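You operate a simulated robot arm through the tools that you are given. There is no shell and no other tool.

Carry out the task below with a simulated robot arm. There is one attempt and no reset: what you move stays moved.

JOB
Turn the red SET knob down to 8, open RELIEF, pump till the orange flag pops up, then release.
Fine: RELIEF and RELEASE all the way, and left open; leave the other levers and the white BLEED knob alone.

It is judged by the outcome, as a careful person would: the job done as asked, and still so three seconds after it is handed in. It fails if anything else is knocked over, pushed out of place, dropped, spilled or broken.

ROBOT AND FRAMES
A 7-joint arm with a three-finger gripper, fixed in place. Base frame: the origin is at the foot of the arm, x ahead of it, y to its left, z up; the work surface is at about z = 850. Units: mm, degrees, N and s.
Its first joint turns from -166.0 to 166.0 degrees. Payload 2.69 kg.
The tool frame sits at the grasp point between the pads (the TCP): z along the fingers, y along the line on which they close. The tips reach 30 mm beyond it. Largest opening 128 mm; the body of the gripper starts 117 mm behind the TCP.
Orientation is that of the tool frame in the base frame, as a unit quaternion [x, y, z, w]. With the fingers straight down and closing along the base's y, the tool's x points along the base's -x, its y along +y and its z along -z.

CONTROLS
- The arm moves only by the tool jog_arm. Its argument "deltas" is one flat list of numbers, 7 for each row, row after row: the shift along the tool's x, y, z in mm, then the turn, a rotation vector about the tool's x, y, z in degrees, then the closure, from 0 (fully open) to 1 (shut). In form: [x, y, z, ax, ay, az, grip, x, y, z, ax, ay, az, grip, ...]. A call has 1 to 20 rows; each row shifts and turns the commanded pose from where the row before left it, along the tool's axes as they then stand. Each row takes 0.2 s and may step no farther than 50 mm and 8.6 degrees from the row before; otherwise, or with a gripper value out of range, the whole call is refused. Where a pose cannot be reached the arm comes as near as it can. A force on the tool above 50 N (or 10 N above the force at the start of the call, whichever is more), or a blocked arm, ends the call early, and 0.2 s more pass. The fingers move at their own pace and stop on an object; they squeeze with about 28 N. The grip force told is the motor's: it shows also when the fingers shut on nothing. Time passes only in rows, and 0.2 s behind the last, so rows that do not move let the fingers close. It gives the time, the measured TCP pose, the force on the tool (base axes), the opening and the grip force at its end, in the units of the frame above (readings bear some noise), with the torque about the TCP (base axes, N m) and any sound that the robot's microphone picked up.
- Cameras (640 x 400 px; columns grow to the right, rows downward): "scene" is fixed at [47.4, 505.2, 1710.4]; the picture's right is [-0.25, -0.97, 0.00], its down [-0.65, 0.17, -0.74] and it looks along [0.71, -0.19, -0.68] (base axes); focal length 372 px, centre (320, 200). "wrist" rides on the gripper at [58, 54, -131] in the tool frame; the picture's right is [-0.68, 0.74, 0.00], its down [-0.62, -0.57, -0.55] and it looks along [-0.40, -0.37, 0.84] (tool axes); focal length 234 px, centre (320, 200). There is no depth. A picture from a camera that has moved, and an enlarged one, comes with that camera's place and axes in the base frame and with its lens. The place of the scene camera against the robot may be out by one fixed shift of up to 12 mm in any direction.
- capture(camera): a new picture of that camera. The clock stands still meanwhile.
- raise_lower(by): slides the trunk up (or, below 0, down) by that many mm; the arm rides with it, the base frame stays. It gives what a move gives, with no picture.
- close_up(camera, box): a new picture of the part [left, top, right, bottom] of that camera's present view, enlarged. The clock stands still meanwhile.
- finish_job(): hands the job in; it is judged then, once.

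Nothing tells you positions but the pictures and the camera data. Unless the task says otherwise, let go and move clear before handing in.

The tools are called after ">>>" as a command line: name --argument value ..., lists and objects as JSON in quotes. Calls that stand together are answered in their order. jog_arm: Moves the arm, as the interface text tells. Its arguments: {"type":"object","properties":{"deltas":{"type":"array"}},"required":["deltas"]} The other tools are called the same way: raise_lower (by) slides the trunk up or down; capture (camera) takes a picture; close_up (camera, box) takes an enlarged picture of a part of a camera's view; finish_job () hands the job in.

At the start:

```text
time: 0.0
tool_pos: [604.8, 75.6, 1281.2]
tool_rot: [0.0, 1.0, 0.0, 0.0]
force: [0.5, 0.0, -0.4]
torque: [0.02, 0.01, -0.03]
width: 128.1
gripper_force: 0.1
trunk travel left (down, up): [-150.0, 200.0]
```

scene: 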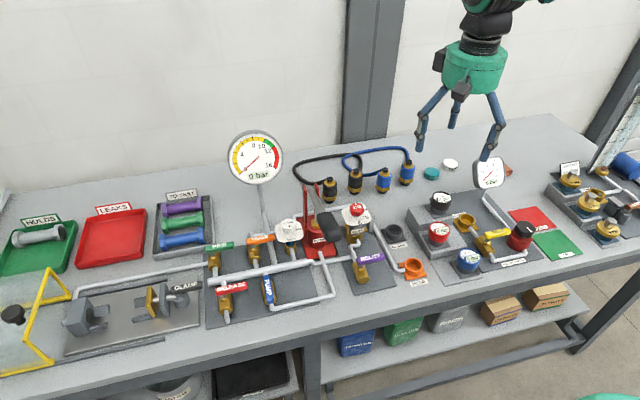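
wrist: 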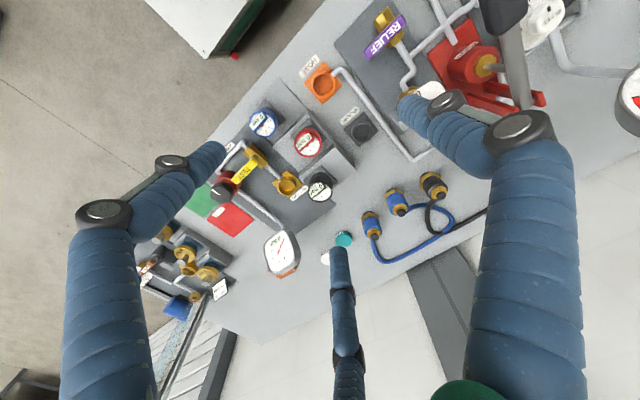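

I see a bench with a pump station in the middle: a gauge, levers, a red SET knob and a purple RELIEF lever. I'll look closer before moving anything.

>>> close_up --camera "scene" --box '[190, 180, 350, 340]'

>>> close_up --camera "scene" --box '[300, 180, 460, 300]'

>>> close_up --camera "scene" --box '[210, 120, 310, 200]'

>>> close_up --camera "scene" --box '[320, 190, 400, 250]'

>>> close_up --camera "scene" --box '[400, 150, 560, 290]'

```text
2.50 times, centred on (270, 260) of scene
camera zoom: at [47.4, 505.2, 1710.4], right [-0.25, -0.97, 0.0], down [-0.65, 0.17, -0.74], along [0.71, -0.19, -0.68], focal length 929 px, centre (445, 50)
```

zoom: 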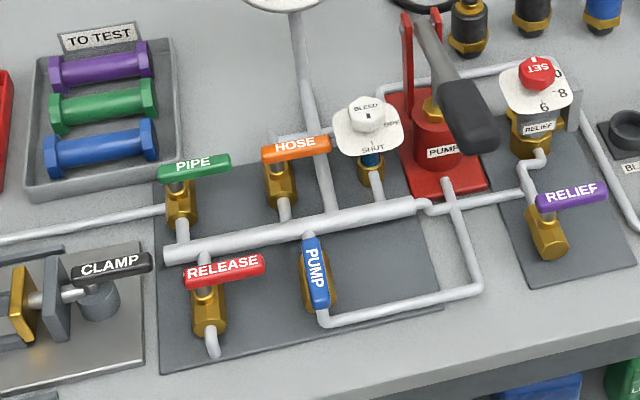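

```text
3.33 times, centred on (380, 240) of scene
camera zoom: at [47.4, 505.2, 1710.4], right [-0.25, -0.97, 0.0], down [-0.65, 0.17, -0.74], along [0.71, -0.19, -0.68], focal length 1239 px, centre (120, 67)
```

zoom: 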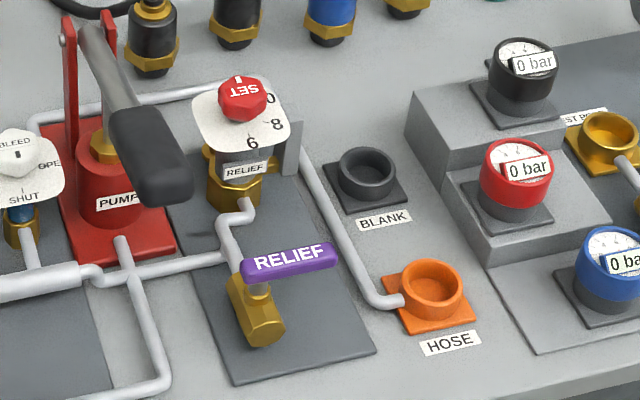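

```text
5.00 times, centred on (260, 160) of scene
camera zoom: at [47.4, 505.2, 1710.4], right [-0.25, -0.97, 0.0], down [-0.65, 0.17, -0.74], along [0.71, -0.19, -0.68], focal length 1858 px, centre (620, 400)
```

zoom: 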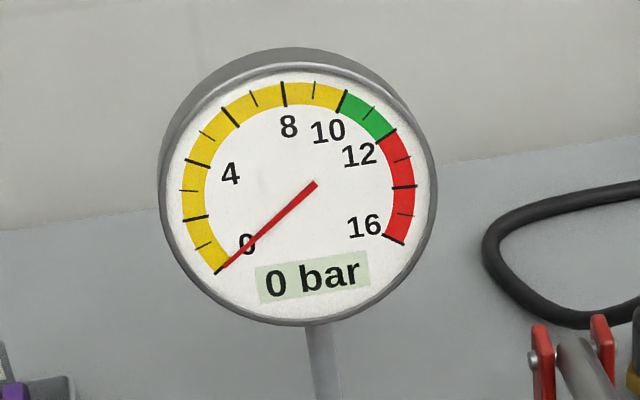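

```text
6.67 times, centred on (360, 220) of scene
camera zoom: at [47.4, 505.2, 1710.4], right [-0.25, -0.97, 0.0], down [-0.65, 0.17, -0.74], along [0.71, -0.19, -0.68], focal length 2477 px, centre (53, 67)
```

zoom: 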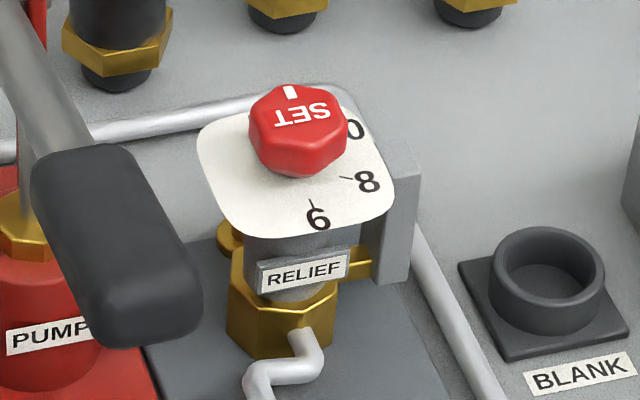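

```text
2.86 times, centred on (480, 220) of scene
camera zoom: at [47.4, 505.2, 1710.4], right [-0.25, -0.97, 0.0], down [-0.65, 0.17, -0.74], along [0.71, -0.19, -0.68], focal length 1062 px, centre (-137, 143)
```

zoom: 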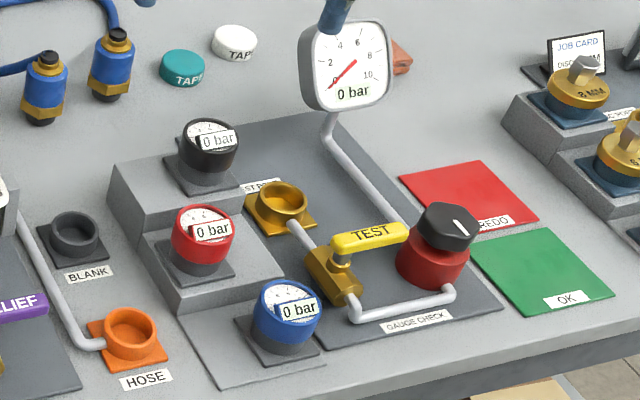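

The pump station is at about x 500–750, y 200–550. I'll move above the RELIEF area to look at the valves and the SET dial with the wrist camera.

>>> jog_arm --deltas '[7.9, 26.5, 22.6, 0, 0, 0, 0, 7.9, 26.5, 22.6, 0, 0, 0, 0, 7.9, 26.5, 22.6, 0, 0, 0, 0, 7.9, 26.5, 22.6, 0, 0, 0, 0, 7.9, 26.5, 22.6, 0, 0, 0, 0, 7.9, 26.5, 22.6, 0, 0, 0, 0, 7.9, 26.5, 22.6, 0, 0, 0, 0, 7.9, 26.5, 22.6, 0, 0, 0, 0]'

>>> capture --camera "wrist"

>>> capture --camera "scene"

```text
time: 1.8
tool_pos: [540.5, 287.8, 1101.0]
tool_rot: [0.0, 1.0, 0.001, 0.0]
force: [-0.5, -0.4, -0.3]
torque: [0.0, 0.02, 0.0]
width: 128.0
gripper_force: 0.0
trunk travel left (down, up): [-150.0, 200.0]
```

```text
taken
camera wrist: at [482.1, 341.4, 1232.3], right [0.68, 0.74, 0.0], down [0.62, -0.57, 0.55], along [0.4, -0.37, -0.84], focal length 234 px, centre (320, 200)
```

wrist: 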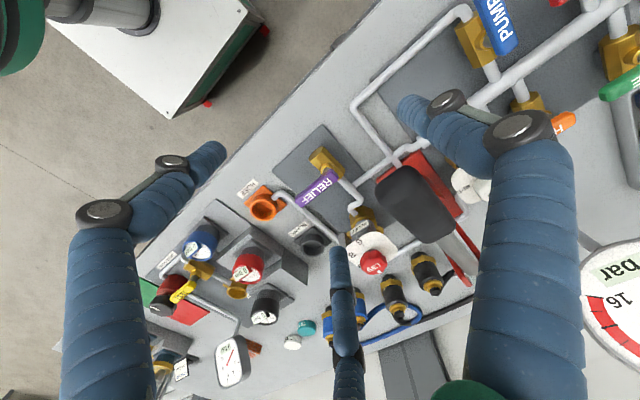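

```text
taken
```

scene: 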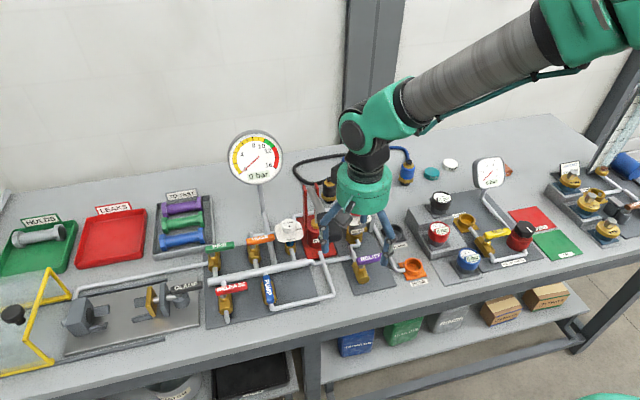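

I'll zoom in on the gripper itself and the SET dial and levers.

>>> close_up --camera "wrist" --box '[260, 130, 480, 270]'

>>> close_up --camera "wrist" --box '[330, 220, 410, 290]'

>>> close_up --camera "scene" --box '[290, 130, 450, 290]'

>>> close_up --camera "scene" --box '[195, 230, 335, 330]'

```text
2.86 times, centred on (370, 200) of wrist
camera zoom: at [482.1, 341.4, 1232.3], right [0.68, 0.74, 0.0], down [0.62, -0.57, 0.55], along [0.4, -0.37, -0.84], focal length 669 px, centre (177, 200)
```

zoom: 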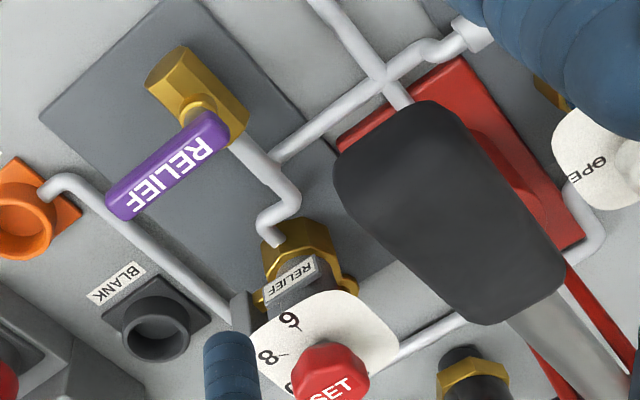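

```text
5.71 times, centred on (370, 255) of wrist
camera zoom: at [482.1, 341.4, 1232.3], right [0.68, 0.74, 0.0], down [0.62, -0.57, 0.55], along [0.4, -0.37, -0.84], focal length 1338 px, centre (34, -114)
```

zoom: 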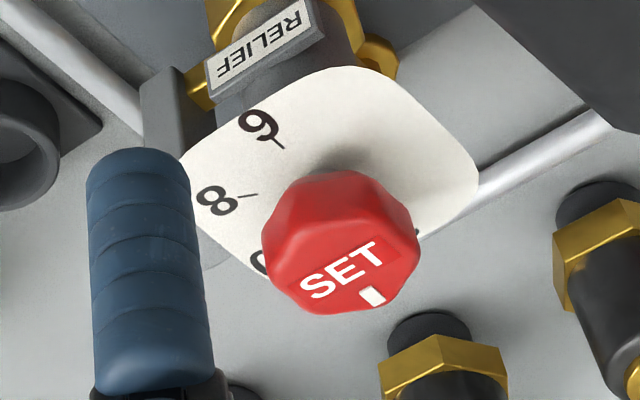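

```text
2.50 times, centred on (370, 210) of scene
camera zoom: at [47.4, 505.2, 1710.4], right [-0.25, -0.97, 0.0], down [-0.65, 0.17, -0.74], along [0.71, -0.19, -0.68], focal length 929 px, centre (195, 175)
```

zoom: 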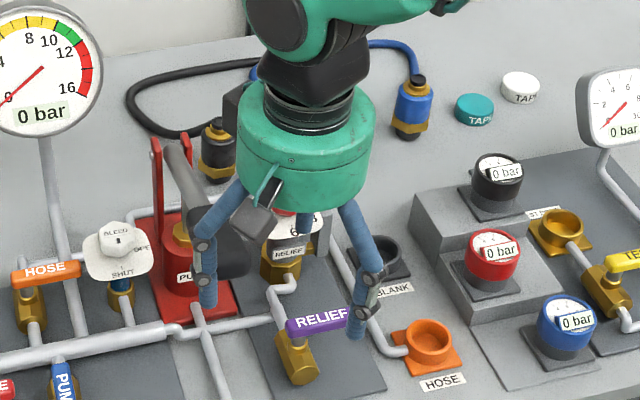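

```text
4.00 times, centred on (265, 280) of scene
camera zoom: at [47.4, 505.2, 1710.4], right [-0.25, -0.97, 0.0], down [-0.65, 0.17, -0.74], along [0.71, -0.19, -0.68], focal length 1486 px, centre (540, -120)
```

zoom: 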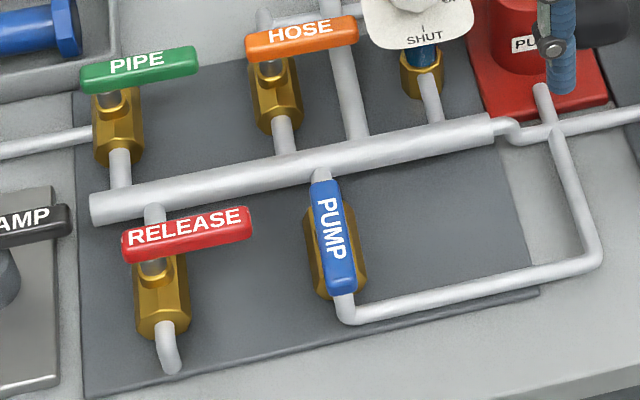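

The hand seems to have three visible digits, so I'll close it in free air and see what the fingertips look like.

>>> jog_arm --deltas '[0, 0, 0, 0, 0, 0, 0.5, 0, 0, 0, 0, 0, 0, 0.5, 0, 0, 0, 0, 0, 0, 0.5]'

>>> capture --camera "wrist"

>>> jog_arm --deltas '[0, 0, 0, 0, 0, 0, 1, 0, 0, 0, 0, 0, 0, 1, 0, 0, 0, 0, 0, 0, 1]'

>>> capture --camera "wrist"

>>> close_up --camera "scene" --box '[290, 130, 450, 290]'

```text
time: 2.6
tool_pos: [540.5, 287.5, 1102.2]
tool_rot: [0.0, 1.0, 0.001, 0.0]
force: [0.0, 0.3, -0.4]
torque: [-0.01, 0.01, 0.01]
width: 63.9
gripper_force: 0.0
trunk travel left (down, up): [-150.0, 200.0]
```

```text
taken
camera wrist: at [482.4, 341.1, 1232.4], right [0.68, 0.74, 0.0], down [0.62, -0.56, 0.55], along [0.4, -0.37, -0.84], focal length 234 px, centre (320, 200)
```

wrist: 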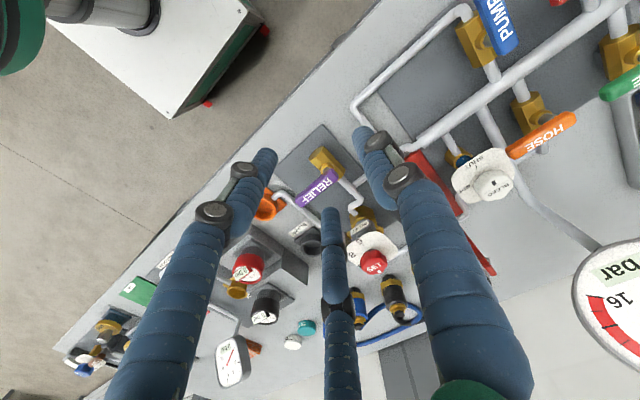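

```text
time: 3.4
tool_pos: [542.1, 286.2, 1100.6]
tool_rot: [0.0, 1.0, 0.001, 0.0]
force: [-0.4, 0.4, 0.5]
torque: [0.0, -0.02, 0.03]
width: 2.2
gripper_force: 27.9
trunk travel left (down, up): [-150.0, 200.0]
```

```text
taken
camera wrist: at [482.4, 341.0, 1232.5], right [0.68, 0.74, 0.0], down [0.62, -0.56, 0.55], along [0.4, -0.37, -0.84], focal length 234 px, centre (320, 200)
```

wrist: 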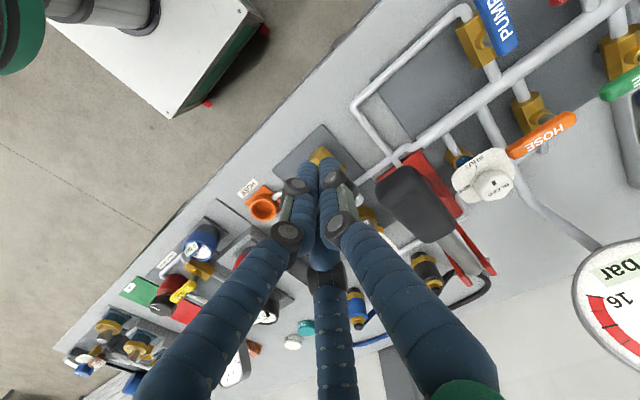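

```text
2.50 times, centred on (370, 210) of scene
camera zoom: at [47.4, 505.2, 1710.4], right [-0.25, -0.97, 0.0], down [-0.65, 0.17, -0.74], along [0.71, -0.19, -0.68], focal length 929 px, centre (195, 175)
```

zoom: 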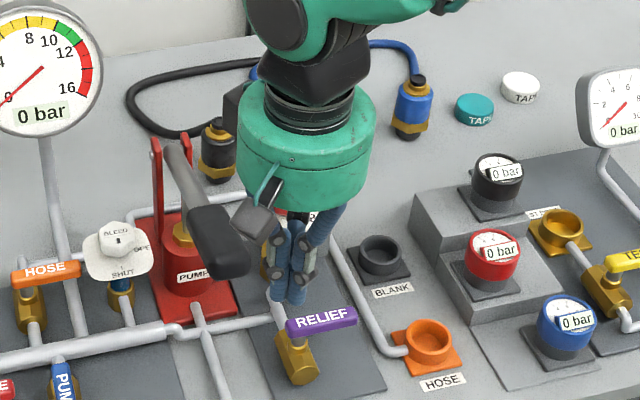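

The hand closes three digits concentrically on the TCP. Next I'll put the wrist camera straight above the SET dial to read it.

>>> jog_arm --deltas '[-36.6, -17.9, 0, 0, 0, 0, 1, -36.6, -17.9, 0, 0, 0, 0, 1, -36.6, -17.9, 0, 0, 0, 0, 1, -36.6, -17.9, 0, 0, 0, 0, 1, -36.6, -17.9, 0, 0, 0, 0, 1, -36.6, -17.9, 0, 0, 0, 0, 1, -36.6, -17.9, 0, 0, 0, 0, 1]'

>>> capture --camera "wrist"

```text
time: 5.0
tool_pos: [799.1, 161.7, 1099.2]
tool_rot: [-0.001, 1.0, 0.0, 0.0]
force: [-0.6, -0.7, 0.6]
torque: [-0.01, -0.02, 0.0]
width: 2.3
gripper_force: 28.0
trunk travel left (down, up): [-150.0, 200.0]
```

```text
taken
camera wrist: at [740.0, 215.7, 1231.3], right [0.68, 0.74, 0.0], down [0.62, -0.56, 0.55], along [0.4, -0.37, -0.84], focal length 234 px, centre (320, 200)
```

wrist: 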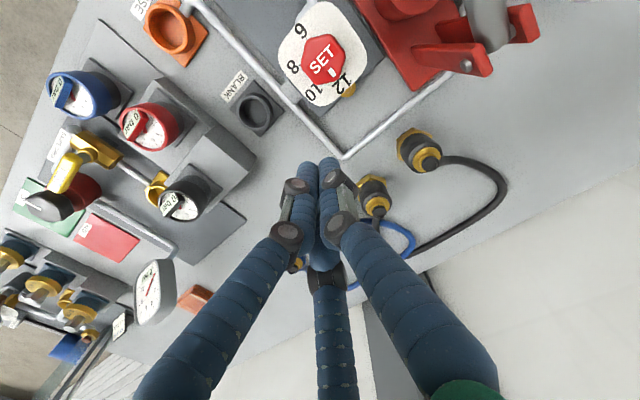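

>>> close_up --camera "wrist" --box '[260, 0, 400, 110]'

>>> close_up --camera "wrist" --box '[340, 0, 560, 120]'

```text
3.64 times, centred on (330, 55) of wrist
camera zoom: at [740.0, 215.7, 1231.3], right [0.68, 0.74, 0.0], down [0.62, -0.56, 0.55], along [0.4, -0.37, -0.84], focal length 852 px, centre (284, 727)
```

zoom: 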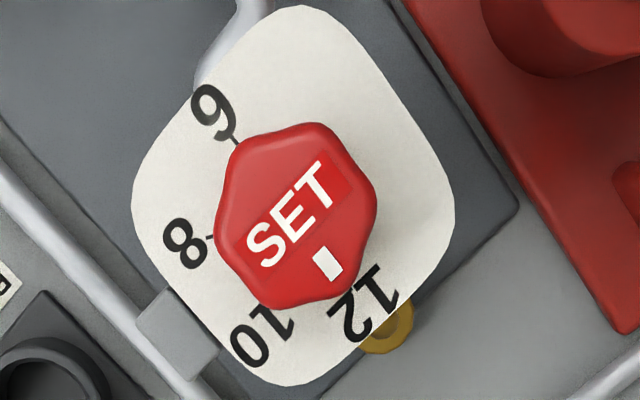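

```text
2.91 times, centred on (450, 60) of wrist
camera zoom: at [740.0, 215.7, 1231.3], right [0.68, 0.74, 0.0], down [0.62, -0.56, 0.55], along [0.4, -0.37, -0.84], focal length 681 px, centre (-58, 607)
```

zoom: 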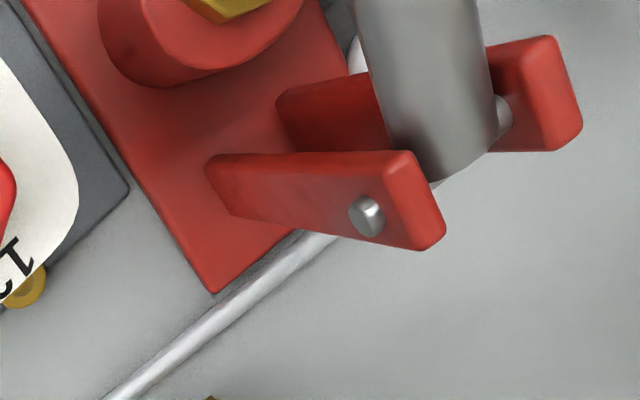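

The SET pointer is at 12. The marks 12, 10, 8 and 6 are 60° apart, so going to 8 means 120° clockwise seen from above. I'll centre over the knob at about (748, 211), pre-rotate -60° and check.

>>> jog_arm --deltas '[25.4, 24.8, 0, 0, 0, 0, 0.35, 25.5, 24.7, 0, 0, 0, 0, 0.35, 0, 0, 0, 0, 0, -7.5, 0.35, 0, 0, 0, 0, 0, -7.5, 0.35, 0, 0, 0, 0, 0, -7.5, 0.35, 0, 0, 0, 0, 0, -7.5, 0.35, 0, 0, 0, 0, 0, -7.5, 0.35, 0, 0, 0, 0, 0, -7.5, 0.35, 0, 0, 0, 0, 0, -7.5, 0.35, 0, 0, 0, 0, 0, -7.5, 0.35, 0, 0, 0, 0, 0, 0, 0.35]'

>>> capture --camera "wrist"

>>> close_up --camera "scene" --box '[290, 130, 450, 290]'

```text
time: 7.4
tool_pos: [746.9, 212.0, 1099.9]
tool_rot: [-0.501, 0.866, 0.0, 0.0]
force: [-0.1, 0.6, 0.3]
torque: [-0.01, 0.02, -0.02]
width: 83.1
gripper_force: 0.0
trunk travel left (down, up): [-150.0, 200.0]
```

```text
taken
camera wrist: at [670.2, 188.2, 1230.2], right [-0.3, 0.95, 0.0], down [0.8, 0.25, 0.55], along [0.52, 0.17, -0.84], focal length 234 px, centre (320, 200)
```

wrist: 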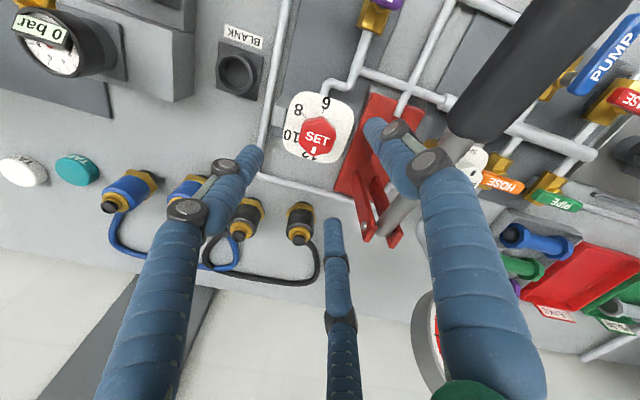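

```text
2.50 times, centred on (370, 210) of scene
camera zoom: at [47.4, 505.2, 1710.4], right [-0.25, -0.97, 0.0], down [-0.65, 0.17, -0.74], along [0.71, -0.19, -0.68], focal length 929 px, centre (195, 175)
```

zoom: 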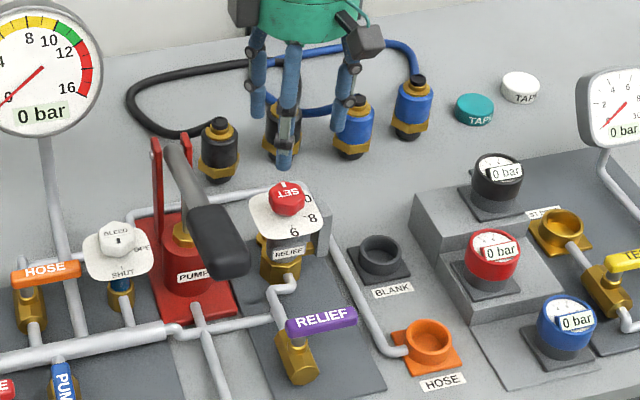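

The knob is centred under the tool. I'll descend so the fingertips straddle the knob about 5 mm above the dial plate, then check before closing.

>>> jog_arm --deltas '[-0.4, 1.2, 30, 0, 0, 0, 0.35, 0, 0, 30, 0, 0, 0, 0.35, 0, 0, 25, 0, 0, 0, 0.35, 0, 0, 15, 0, 0, 0, 0.35, 0, 0, 5, 0, 0, 0, 0.35, 0, 0, 0, 0, 0, 0, 0.35]'

>>> capture --camera "wrist"

>>> close_up --camera "scene" --box '[310, 160, 410, 250]'

```text
time: 8.8
tool_pos: [744.3, 212.4, 993.3]
tool_rot: [-0.5, 0.866, 0.0, 0.001]
force: [-0.2, 0.3, -0.3]
torque: [0.0, 0.01, 0.0]
width: 83.2
gripper_force: 0.0
trunk travel left (down, up): [-150.0, 200.0]
```

```text
taken
camera wrist: at [669.6, 188.2, 1124.7], right [-0.3, 0.95, 0.0], down [0.8, 0.25, 0.55], along [0.52, 0.16, -0.84], focal length 234 px, centre (320, 200)
```

wrist: 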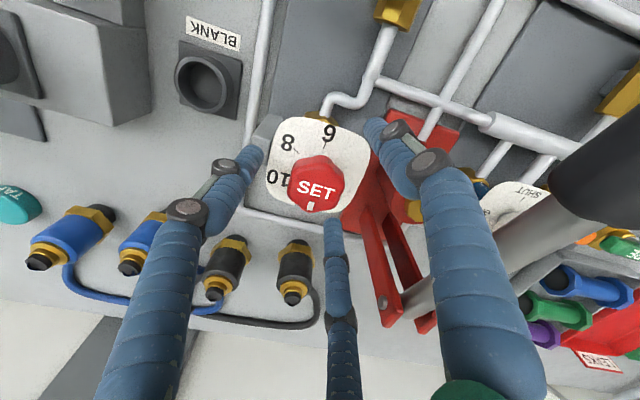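

```text
4.44 times, centred on (360, 205) of scene
camera zoom: at [47.4, 505.2, 1710.4], right [-0.25, -0.97, 0.0], down [-0.65, 0.17, -0.74], along [0.71, -0.19, -0.68], focal length 1652 px, centre (142, 178)
```

zoom: 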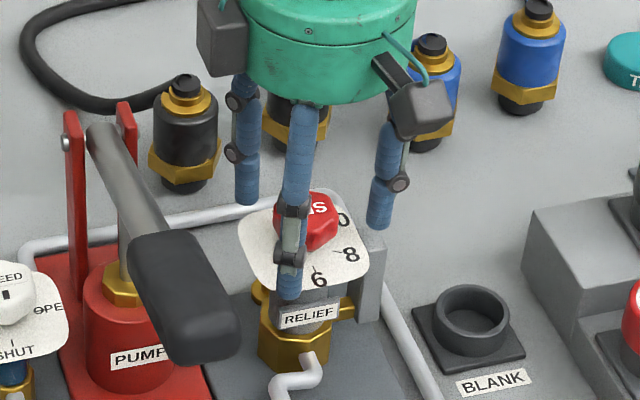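

I'll measure the knob centre more precisely from this close view before gripping.

>>> close_up --camera "wrist" --box '[250, 110, 390, 230]'

```text
3.33 times, centred on (320, 170) of wrist
camera zoom: at [669.6, 188.2, 1124.7], right [-0.3, 0.95, 0.0], down [0.8, 0.25, 0.55], along [0.52, 0.16, -0.84], focal length 781 px, centre (320, 300)
```

zoom: 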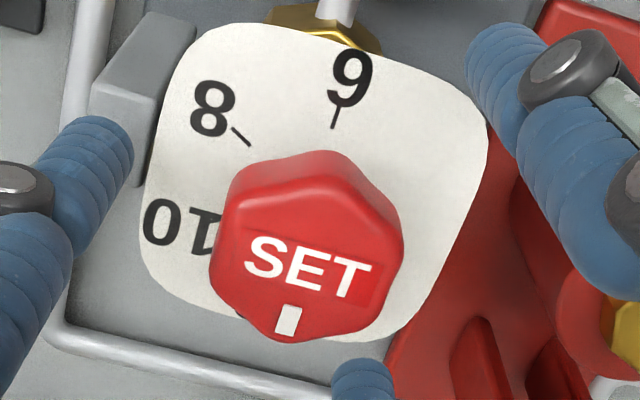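

The knob centre comes out about 5 mm further in +x than the tool. I'll adjust and then close on the knob.

>>> jog_arm --deltas '[-2.4, -4.4, 2, 0, 0, 0, 0.35, 0, 0, 0, 0, 0, 0, 0.35, 0, 0, 0, 0, 0, 0, 0.6, 0, 0, 0, 0, 0, 0, 0.8, 0, 0, 0, 0, 0, 0, 1, 0, 0, 0, 0, 0, 0, 1]'

>>> close_up --camera "wrist" --box '[250, 110, 390, 230]'

>>> close_up --camera "scene" --box '[310, 160, 410, 250]'

```text
time: 10.2
tool_pos: [750.6, 211.3, 991.5]
tool_rot: [-0.5, 0.866, 0.0, 0.0]
force: [3.2, -22.3, 0.9]
torque: [-0.63, -0.11, -0.03]
width: 38.5
gripper_force: 45.1
trunk travel left (down, up): [-150.0, 200.0]
```

```text
3.33 times, centred on (320, 170) of wrist
camera zoom: at [674.1, 186.5, 1123.0], right [-0.3, 0.95, 0.0], down [0.8, 0.25, 0.55], along [0.52, 0.16, -0.84], focal length 781 px, centre (320, 300)
```

zoom: 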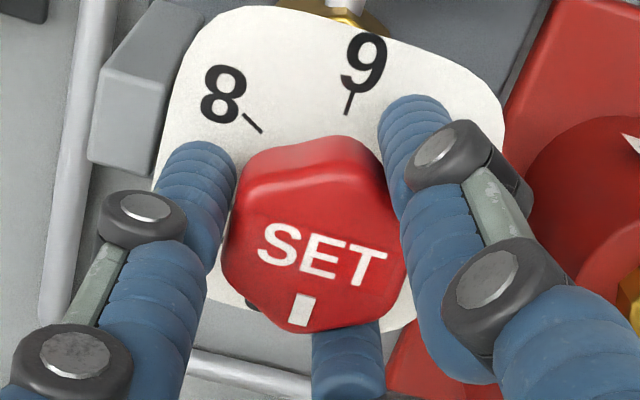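

```text
4.44 times, centred on (360, 205) of scene
camera zoom: at [47.4, 505.2, 1710.4], right [-0.25, -0.97, 0.0], down [-0.65, 0.17, -0.74], along [0.71, -0.19, -0.68], focal length 1652 px, centre (142, 178)
```

zoom: 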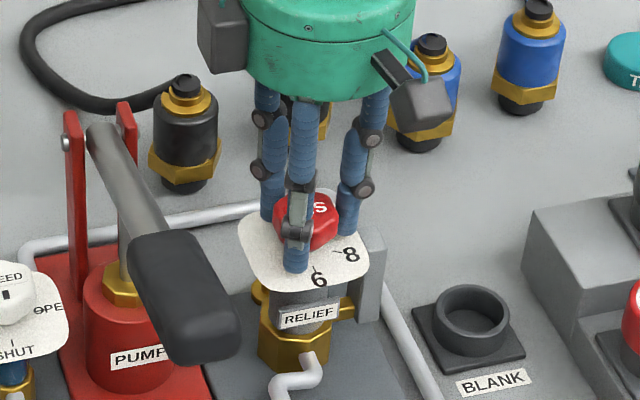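

The fingers have the knob, but there is a sideways force of about 22 N. I'll ease the tool toward -y to centre the grip before turning.

>>> jog_arm --deltas '[1.7, -1, 0, 0, 0, 0, 1, 1.7, -1, 0, 0, 0, 0, 1, 0, 0, 0, 0, 0, 0, 1]'

```text
time: 11.0
tool_pos: [749.3, 210.1, 992.9]
tool_rot: [-0.501, 0.866, 0.001, 0.001]
force: [-2.1, 10.6, 1.9]
torque: [0.62, 0.11, -0.05]
width: 38.3
gripper_force: 44.8
trunk travel left (down, up): [-150.0, 200.0]
```

The force has changed sign and is smaller. I'll move back about 1.2 mm and begin turning clockwise, 30° first.

>>> jog_arm --deltas '[-1.0, 0.6, 0, 0, 0, 0, 1, 0, 0, 0, 0, 0, 7.5, 1, 0, 0, 0, 0, 0, 7.5, 1, 0, 0, 0, 0, 0, 7.5, 1, 0, 0, 0, 0, 0, 7.5, 1, 0, 0, 0, 0, 0, 0, 1]'

>>> close_up --camera "wrist" --box '[250, 110, 390, 230]'

```text
time: 12.4
tool_pos: [750.5, 209.7, 991.9]
tool_rot: [-0.259, 0.966, 0.0, 0.0]
force: [-5.9, 5.9, 0.7]
torque: [0.1, 0.08, 0.0]
width: 38.7
gripper_force: 45.3
trunk travel left (down, up): [-150.0, 200.0]
```

```text
3.33 times, centred on (320, 170) of wrist
camera zoom: at [672.4, 227.5, 1122.9], right [0.22, 0.98, 0.0], down [0.82, -0.18, 0.55], along [0.54, -0.12, -0.84], focal length 781 px, centre (320, 300)
```

zoom: 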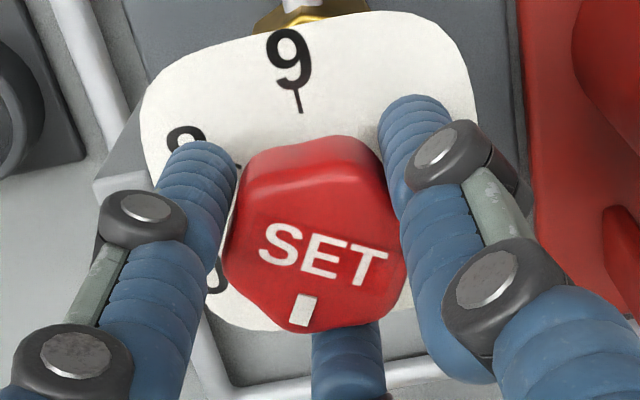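

The knob turns with the gripper. I'll turn the remaining 90°.

>>> jog_arm --deltas '[0, 0, 0, 0, 0, 7.5, 1, 0, 0, 0, 0, 0, 7.5, 1, 0, 0, 0, 0, 0, 7.5, 1, 0, 0, 0, 0, 0, 7.5, 1, 0, 0, 0, 0, 0, 7.5, 1, 0, 0, 0, 0, 0, 7.5, 1, 0, 0, 0, 0, 0, 7.5, 1, 0, 0, 0, 0, 0, 7.5, 1, 0, 0, 0, 0, 0, 7.5, 1, 0, 0, 0, 0, 0, 7.5, 1, 0, 0, 0, 0, 0, 7.5, 1, 0, 0, 0, 0, 0, 7.5, 1, 0, 0, 0, 0, 0, 0, 1]'

>>> close_up --camera "wrist" --box '[250, 110, 390, 230]'

>>> close_up --camera "scene" --box '[310, 160, 410, 250]'

```text
time: 15.2
tool_pos: [749.3, 209.0, 992.7]
tool_rot: [0.5, 0.866, 0.0, -0.001]
force: [-7.8, 14.3, -6.0]
torque: [0.28, 0.15, -0.02]
width: 38.8
gripper_force: 44.5
trunk travel left (down, up): [-150.0, 200.0]
```

```text
3.33 times, centred on (320, 170) of wrist
camera zoom: at [767.2, 287.9, 1122.8], right [0.98, -0.22, 0.0], down [-0.18, -0.82, 0.55], along [-0.12, -0.54, -0.84], focal length 781 px, centre (320, 300)
```

zoom: 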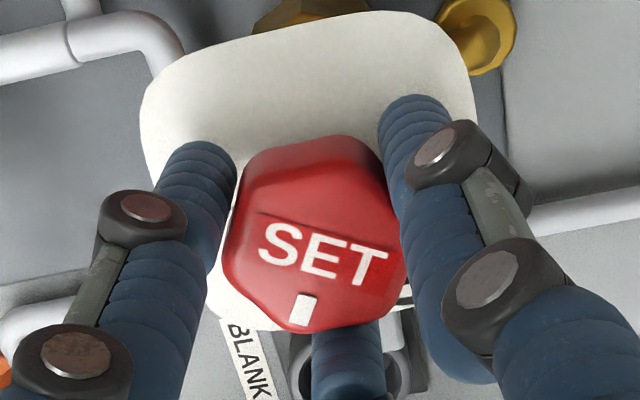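

```text
4.44 times, centred on (360, 205) of scene
camera zoom: at [47.4, 505.2, 1710.4], right [-0.25, -0.97, 0.0], down [-0.65, 0.17, -0.74], along [0.71, -0.19, -0.68], focal length 1652 px, centre (142, 178)
```

zoom: 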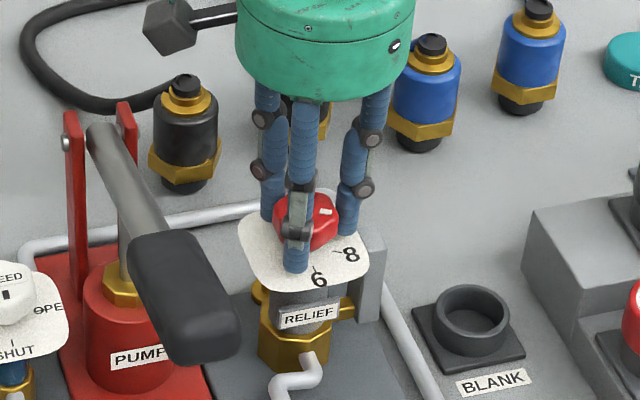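

Turned 120°. I'll open, lift clear, and read the dial from above.

>>> jog_arm --deltas '[0, 0, 0, 0, 0, 0, 0.3, 0, 0, 0, 0, 0, 0, 0.3, 0, 0, -30, 0, 0, 0, 0.3, 0, 0, -40, 0, 0, 0, 0.3, 0, 0, -40, 0, 0, 0, 0.3]'

>>> capture --camera "wrist"

>>> close_up --camera "scene" --box '[320, 180, 400, 250]'

```text
time: 16.4
tool_pos: [749.8, 210.2, 1103.9]
tool_rot: [0.499, 0.867, 0.0, 0.0]
force: [0.2, -0.1, -0.2]
torque: [0.03, -0.01, -0.03]
width: 89.7
gripper_force: 0.1
trunk travel left (down, up): [-150.0, 200.0]
```

```text
taken
camera wrist: at [766.5, 287.4, 1234.7], right [0.98, -0.22, 0.0], down [-0.18, -0.82, 0.55], along [-0.12, -0.54, -0.84], focal length 234 px, centre (320, 200)
```

wrist: 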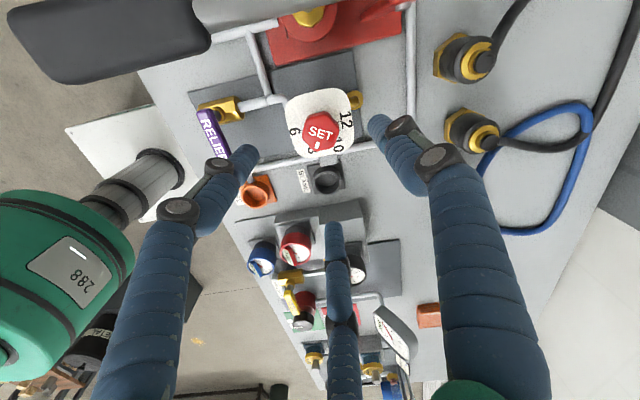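

```text
5.71 times, centred on (360, 215) of scene
camera zoom: at [47.4, 505.2, 1710.4], right [-0.25, -0.97, 0.0], down [-0.65, 0.17, -0.74], along [0.71, -0.19, -0.68], focal length 2123 px, centre (91, 114)
```

zoom: 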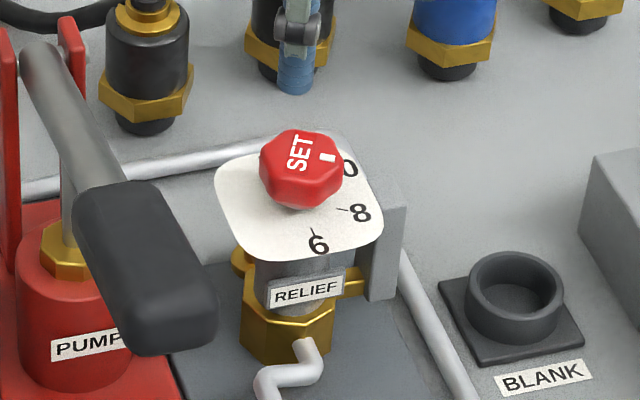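

I'll zoom in on the dial from here.

>>> close_up --camera "wrist" --box '[270, 75, 370, 165]'

```text
4.44 times, centred on (320, 120) of wrist
camera zoom: at [766.5, 287.4, 1234.7], right [0.98, -0.22, 0.0], down [-0.18, -0.82, 0.55], along [-0.12, -0.54, -0.84], focal length 1041 px, centre (320, 556)
```

zoom: 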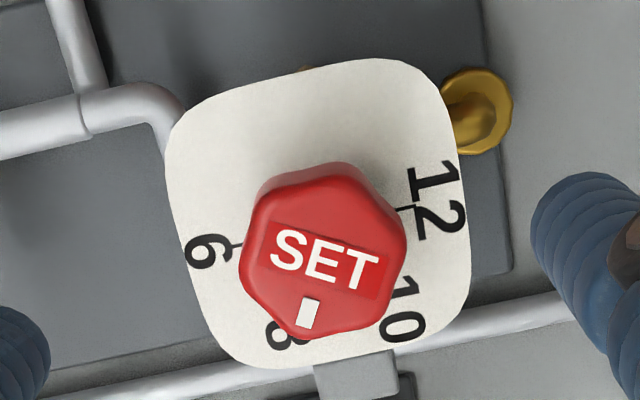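

I'll rotate back to the neutral heading and go to the straight-overhead view for an accurate reading.

>>> jog_arm --deltas '[0, 0, 0, 0, 0, -7.5, 0.6, 0, 0, 0, 0, 0, -7.5, 1, 0, 0, 0, 0, 0, -7.5, 1, 0, 0, 0, 0, 0, -7.5, 1, 0, 0, 0, 0, 0, -7.5, 1, 0, 0, 0, 0, 0, -7.5, 1, 0, 0, 0, 0, 0, -7.5, 1, 0, 0, 0, 0, 0, -7.5, 1, -24.5, -26.5, 0, 0, 0, 0, 1, -24.5, -26.5, 0, 0, 0, 0, 1, 0, 0, 0, 0, 0, 0, 1]'

>>> close_up --camera "wrist" --box '[260, 0, 400, 110]'

```text
time: 18.8
tool_pos: [801.4, 155.2, 1101.3]
tool_rot: [-0.001, 1.0, 0.0, 0.0]
force: [-0.3, -0.4, 0.3]
torque: [0.08, 0.08, -0.03]
width: 2.2
gripper_force: 28.4
trunk travel left (down, up): [-150.0, 200.0]
```

```text
3.64 times, centred on (330, 55) of wrist
camera zoom: at [742.3, 209.0, 1232.9], right [0.68, 0.74, 0.0], down [0.62, -0.57, 0.55], along [0.4, -0.37, -0.84], focal length 852 px, centre (284, 727)
```

zoom: 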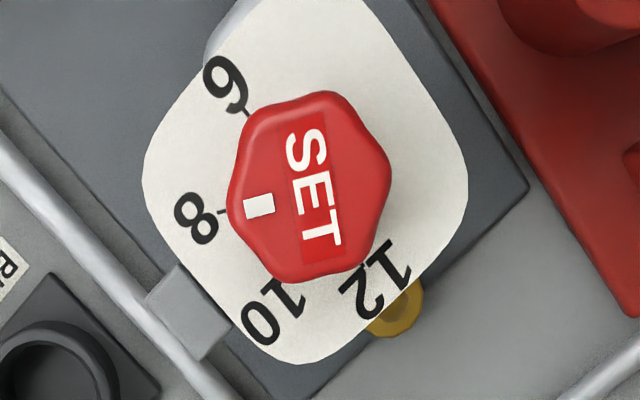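

SET points at the 8 tick to within a couple of degrees. Next I'll look at the RELIEF lever from overhead.

>>> jog_arm --deltas '[43.5, 2, 0, 0, 0, 0, 1, 43.5, 2, 0, 0, 0, 0, 1, 43.5, 2, 0, 0, 0, 0, 1, 0, 0, 0, 0, 0, 0, 1]'

>>> capture --camera "wrist"

>>> close_up --camera "wrist" --box '[240, 0, 420, 140]'

```text
time: 19.8
tool_pos: [669.2, 160.8, 1100.9]
tool_rot: [0.0, 1.0, -0.001, 0.0]
force: [0.1, 0.4, 0.6]
torque: [-0.02, -0.06, 0.01]
width: 2.2
gripper_force: 28.4
trunk travel left (down, up): [-150.0, 200.0]
```

```text
taken
camera wrist: at [610.7, 215.1, 1233.3], right [0.68, 0.74, 0.0], down [0.62, -0.57, 0.55], along [0.4, -0.37, -0.84], focal length 234 px, centre (320, 200)
```

wrist: 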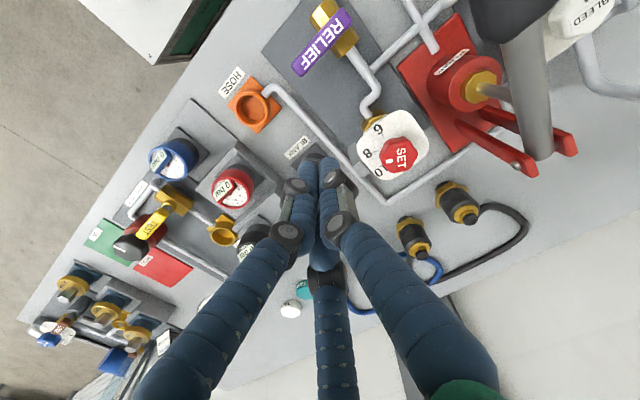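

```text
2.86 times, centred on (330, 70) of wrist
camera zoom: at [610.7, 215.1, 1233.3], right [0.68, 0.74, 0.0], down [0.62, -0.57, 0.55], along [0.4, -0.37, -0.84], focal length 669 px, centre (291, 571)
```

zoom: 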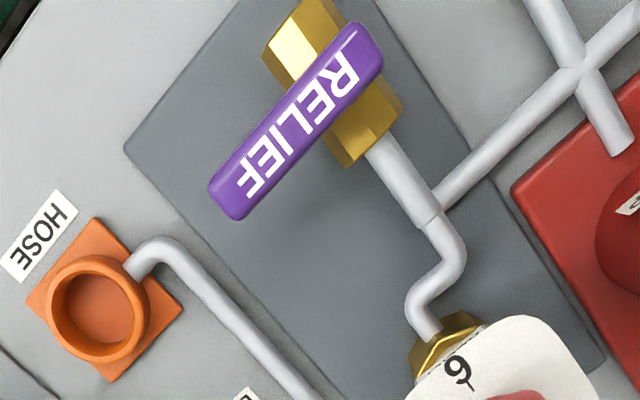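

The RELIEF handle runs along -y from its stem at about (608, 241), at z about 925. I'll lower the closed fingers on its +x side near the tip.

>>> jog_arm --deltas '[24, 28, 0, 0, 0, 0, 1, 0, 0, 45, 0, 0, 0, 1, 0, 0, 45, 0, 0, 0, 1, 0, 0, 40, 0, 0, 0, 1, 0, 0, 20, 0, 0, 0, 1, 0, 0, 12, 0, 0, 0, 1, 0, 0, 0, 0, 0, 0, 1]'

>>> capture --camera "wrist"

>>> close_up --camera "scene" --box '[310, 190, 430, 290]'

```text
time: 21.4
tool_pos: [644.9, 190.7, 938.6]
tool_rot: [-0.001, 1.0, 0.0, 0.0]
force: [-0.7, 0.7, 0.4]
torque: [0.0, 0.01, -0.01]
width: 2.1
gripper_force: 28.4
trunk travel left (down, up): [-150.0, 200.0]
```

```text
taken
camera wrist: at [586.7, 244.3, 1070.0], right [0.68, 0.74, 0.0], down [0.62, -0.56, 0.55], along [0.4, -0.37, -0.84], focal length 234 px, centre (320, 200)
```

wrist: 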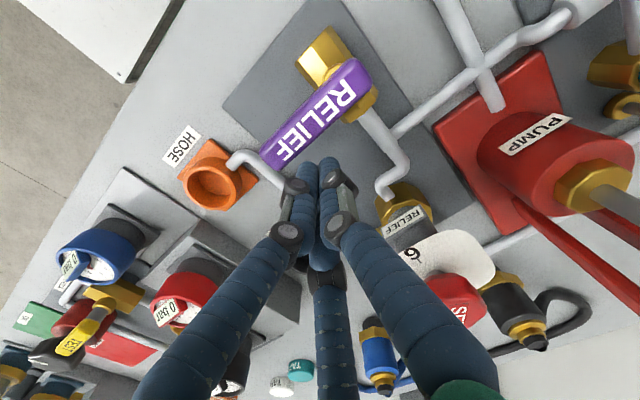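

```text
4.00 times, centred on (370, 240) of scene
camera zoom: at [47.4, 505.2, 1710.4], right [-0.25, -0.97, 0.0], down [-0.65, 0.17, -0.74], along [0.71, -0.19, -0.68], focal length 1486 px, centre (120, 40)
```

zoom: 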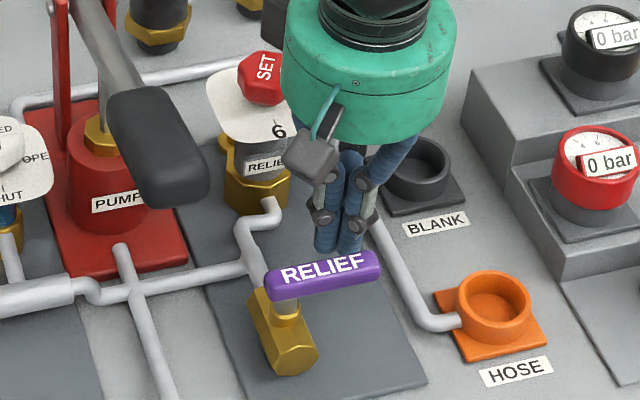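

The fingers are behind the handle. I'll push it through an arc toward the robot, watching the force.

>>> jog_arm --deltas '[7.5, -0.5, 0, 0, 0, 0, 1, 7.5, -0.5, 0, 0, 0, 0, 1, 7.1, -1.9, 0, 0, 0, 0, 1, 7.1, -1.9, 0, 0, 0, 0, 1, 7.4, 0, 0, 0, 0, 0, 1, 7.4, 0, 0, 0, 0, 0, 1, 0, 0, 0, 0, 0, 0, 1]'

>>> capture --camera "wrist"

```text
time: 23.0
tool_pos: [600.6, 184.7, 939.0]
tool_rot: [0.0, 1.0, 0.0, -0.001]
force: [0.0, 0.7, -0.2]
torque: [0.0, 0.01, 0.0]
width: 2.1
gripper_force: 27.9
trunk travel left (down, up): [-150.0, 200.0]
```

```text
taken
camera wrist: at [542.1, 238.9, 1070.7], right [0.68, 0.74, 0.0], down [0.62, -0.56, 0.55], along [0.4, -0.37, -0.84], focal length 234 px, centre (320, 200)
```

wrist: 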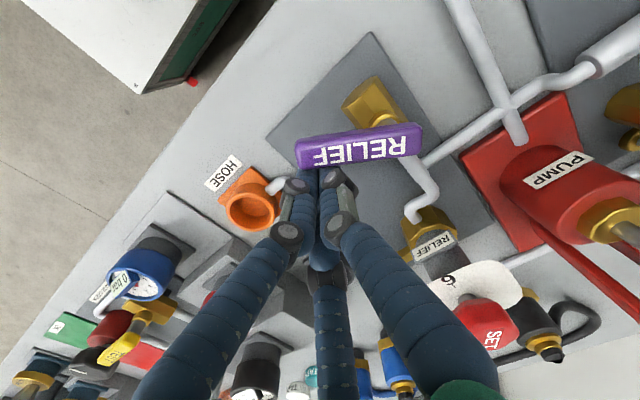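

The lever is turning freely. I'll continue the arc to fully open.

>>> jog_arm --deltas '[7.1, 1.9, 0, 0, 0, 0, 1, 7.1, 1.9, 0, 0, 0, 0, 1, 6.4, 3.6, 0, 0, 0, 0, 1, 6.4, 3.6, 0, 0, 0, 0, 1, 5.2, 5.2, 0, 0, 0, 0, 1, 5.2, 5.2, 0, 0, 0, 0, 1, 3.7, 6.3, 0, 0, 0, 0, 1, 3.7, 6.3, 0, 0, 0, 0, 1, 0, 0, 0, 0, 0, 0, 1]'

>>> capture --camera "wrist"

```text
time: 24.8
tool_pos: [558.7, 214.7, 939.1]
tool_rot: [0.0, 1.0, -0.001, 0.0]
force: [11.0, -29.1, 3.0]
torque: [-0.02, -0.06, -0.19]
width: 1.7
gripper_force: 28.4
trunk travel left (down, up): [-150.0, 200.0]
stopped in row 9: the force on the tool passed its limit at 59 N (the readings are from after the stop); the commanded pose is now the measured one
```

```text
taken
camera wrist: at [500.0, 268.2, 1070.2], right [0.68, 0.74, 0.0], down [0.62, -0.57, 0.55], along [0.4, -0.37, -0.84], focal length 234 px, centre (320, 200)
```

wrist: 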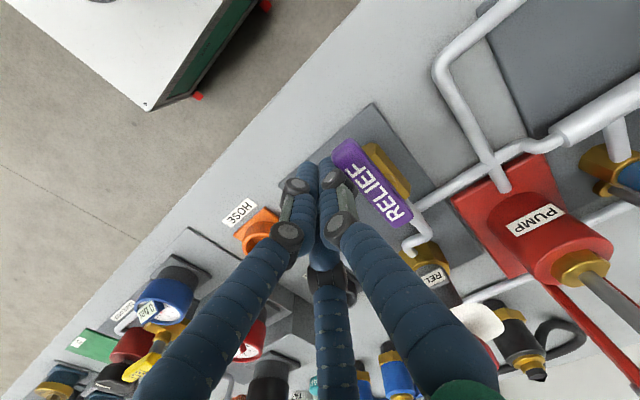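

It hit a firm stop near 90°. I'll back off, rise, and verify that it's fully open.

>>> jog_arm --deltas '[2, -15, 0, 0, 0, 0, 1, 0, -10, -30, 0, 0, 0, 1, 0, 0, -45, 0, 0, 0, 1, -30, -10, -45, 0, 0, 0, 1, -35, 0, -43, 0, 0, 0, 1, 0, 0, 0, 0, 0, 0, 1]'

>>> capture --camera "wrist"

>>> close_up --camera "scene" --box '[310, 190, 430, 290]'

```text
refused: row 4 steps farther than a row can; nothing moved
```

```text
taken
camera wrist: at [500.0, 268.2, 1070.2], right [0.68, 0.74, 0.0], down [0.62, -0.57, 0.55], along [0.4, -0.37, -0.84], focal length 234 px, centre (320, 200)
```

wrist: 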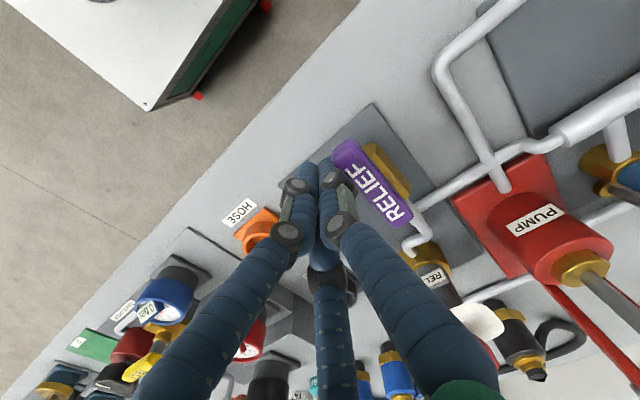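

```text
4.00 times, centred on (370, 240) of scene
camera zoom: at [47.4, 505.2, 1710.4], right [-0.25, -0.97, 0.0], down [-0.65, 0.17, -0.74], along [0.71, -0.19, -0.68], focal length 1486 px, centre (120, 40)
```

zoom: 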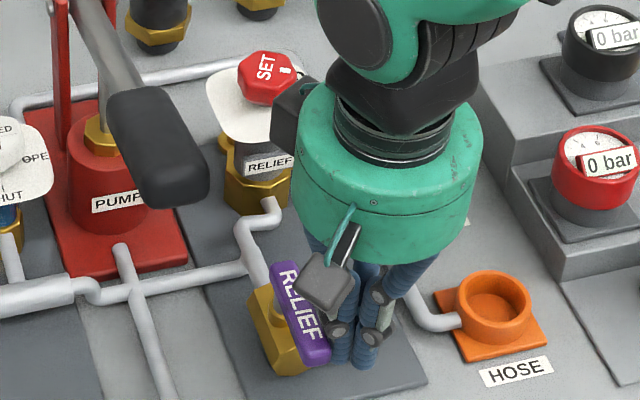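

That call was refused because row 4 stepped too far. I'll redo it with smaller steps.

>>> jog_arm --deltas '[2, -15, 0, 0, 0, 0, 1, 0, -10, -30, 0, 0, 0, 1, 0, 0, -45, 0, 0, 0, 1, -20, -10, -40, 0, 0, 0, 1, -25, 0, -40, 0, 0, 0, 1, -25, 0, -8, 0, 0, 0, 1, 0, 0, 0, 0, 0, 0, 1]'

>>> close_up --camera "wrist" --box '[230, 0, 430, 140]'

>>> close_up --camera "scene" --box '[310, 190, 430, 290]'

```text
time: 26.4
tool_pos: [626.8, 182.6, 1101.4]
tool_rot: [-0.001, 1.0, -0.001, 0.001]
force: [-0.4, 0.5, 0.3]
torque: [-0.01, 0.07, -0.01]
width: 2.2
gripper_force: 28.4
trunk travel left (down, up): [-150.0, 200.0]
```

```text
2.86 times, centred on (330, 70) of wrist
camera zoom: at [568.7, 236.5, 1232.4], right [0.68, 0.74, 0.0], down [0.62, -0.56, 0.55], along [0.4, -0.37, -0.84], focal length 669 px, centre (291, 571)
```

zoom: 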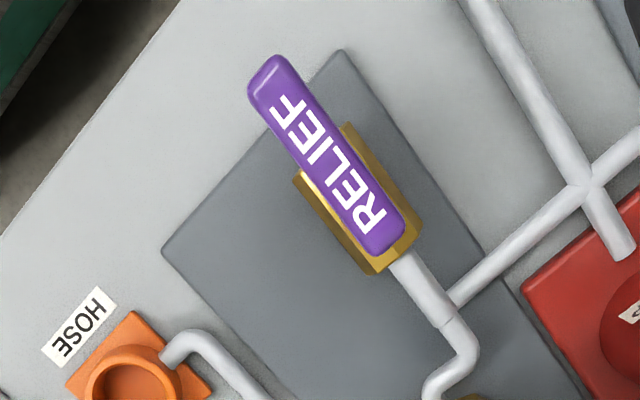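

```text
4.00 times, centred on (370, 240) of scene
camera zoom: at [47.4, 505.2, 1710.4], right [-0.25, -0.97, 0.0], down [-0.65, 0.17, -0.74], along [0.71, -0.19, -0.68], focal length 1486 px, centre (120, 40)
```

zoom: 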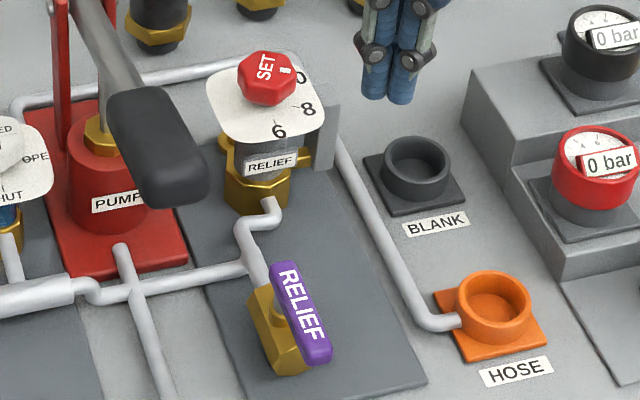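

RELIEF is fully open, with the handle in line with the pipe. Next is the pump handle, so I'll look at its geometry from here.

>>> capture --camera "wrist"

>>> close_up --camera "scene" --box '[270, 160, 390, 270]'

```text
taken
camera wrist: at [568.7, 236.5, 1232.4], right [0.68, 0.74, 0.0], down [0.62, -0.56, 0.55], along [0.4, -0.37, -0.84], focal length 234 px, centre (320, 200)
```

wrist: 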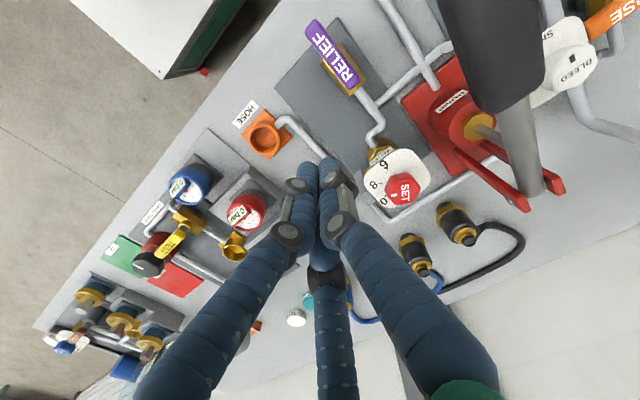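

```text
3.64 times, centred on (330, 215) of scene
camera zoom: at [47.4, 505.2, 1710.4], right [-0.25, -0.97, 0.0], down [-0.65, 0.17, -0.74], along [0.71, -0.19, -0.68], focal length 1351 px, centre (284, 146)
```

zoom: 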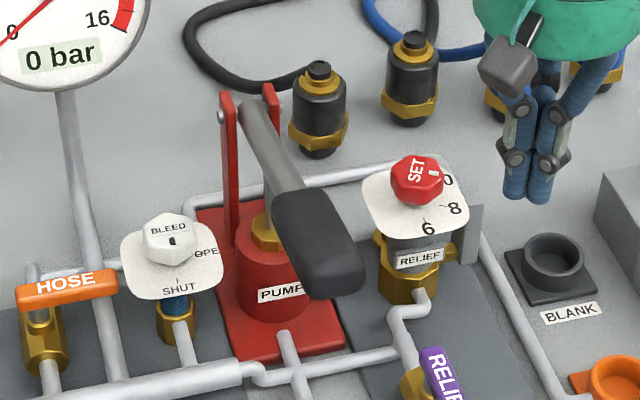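

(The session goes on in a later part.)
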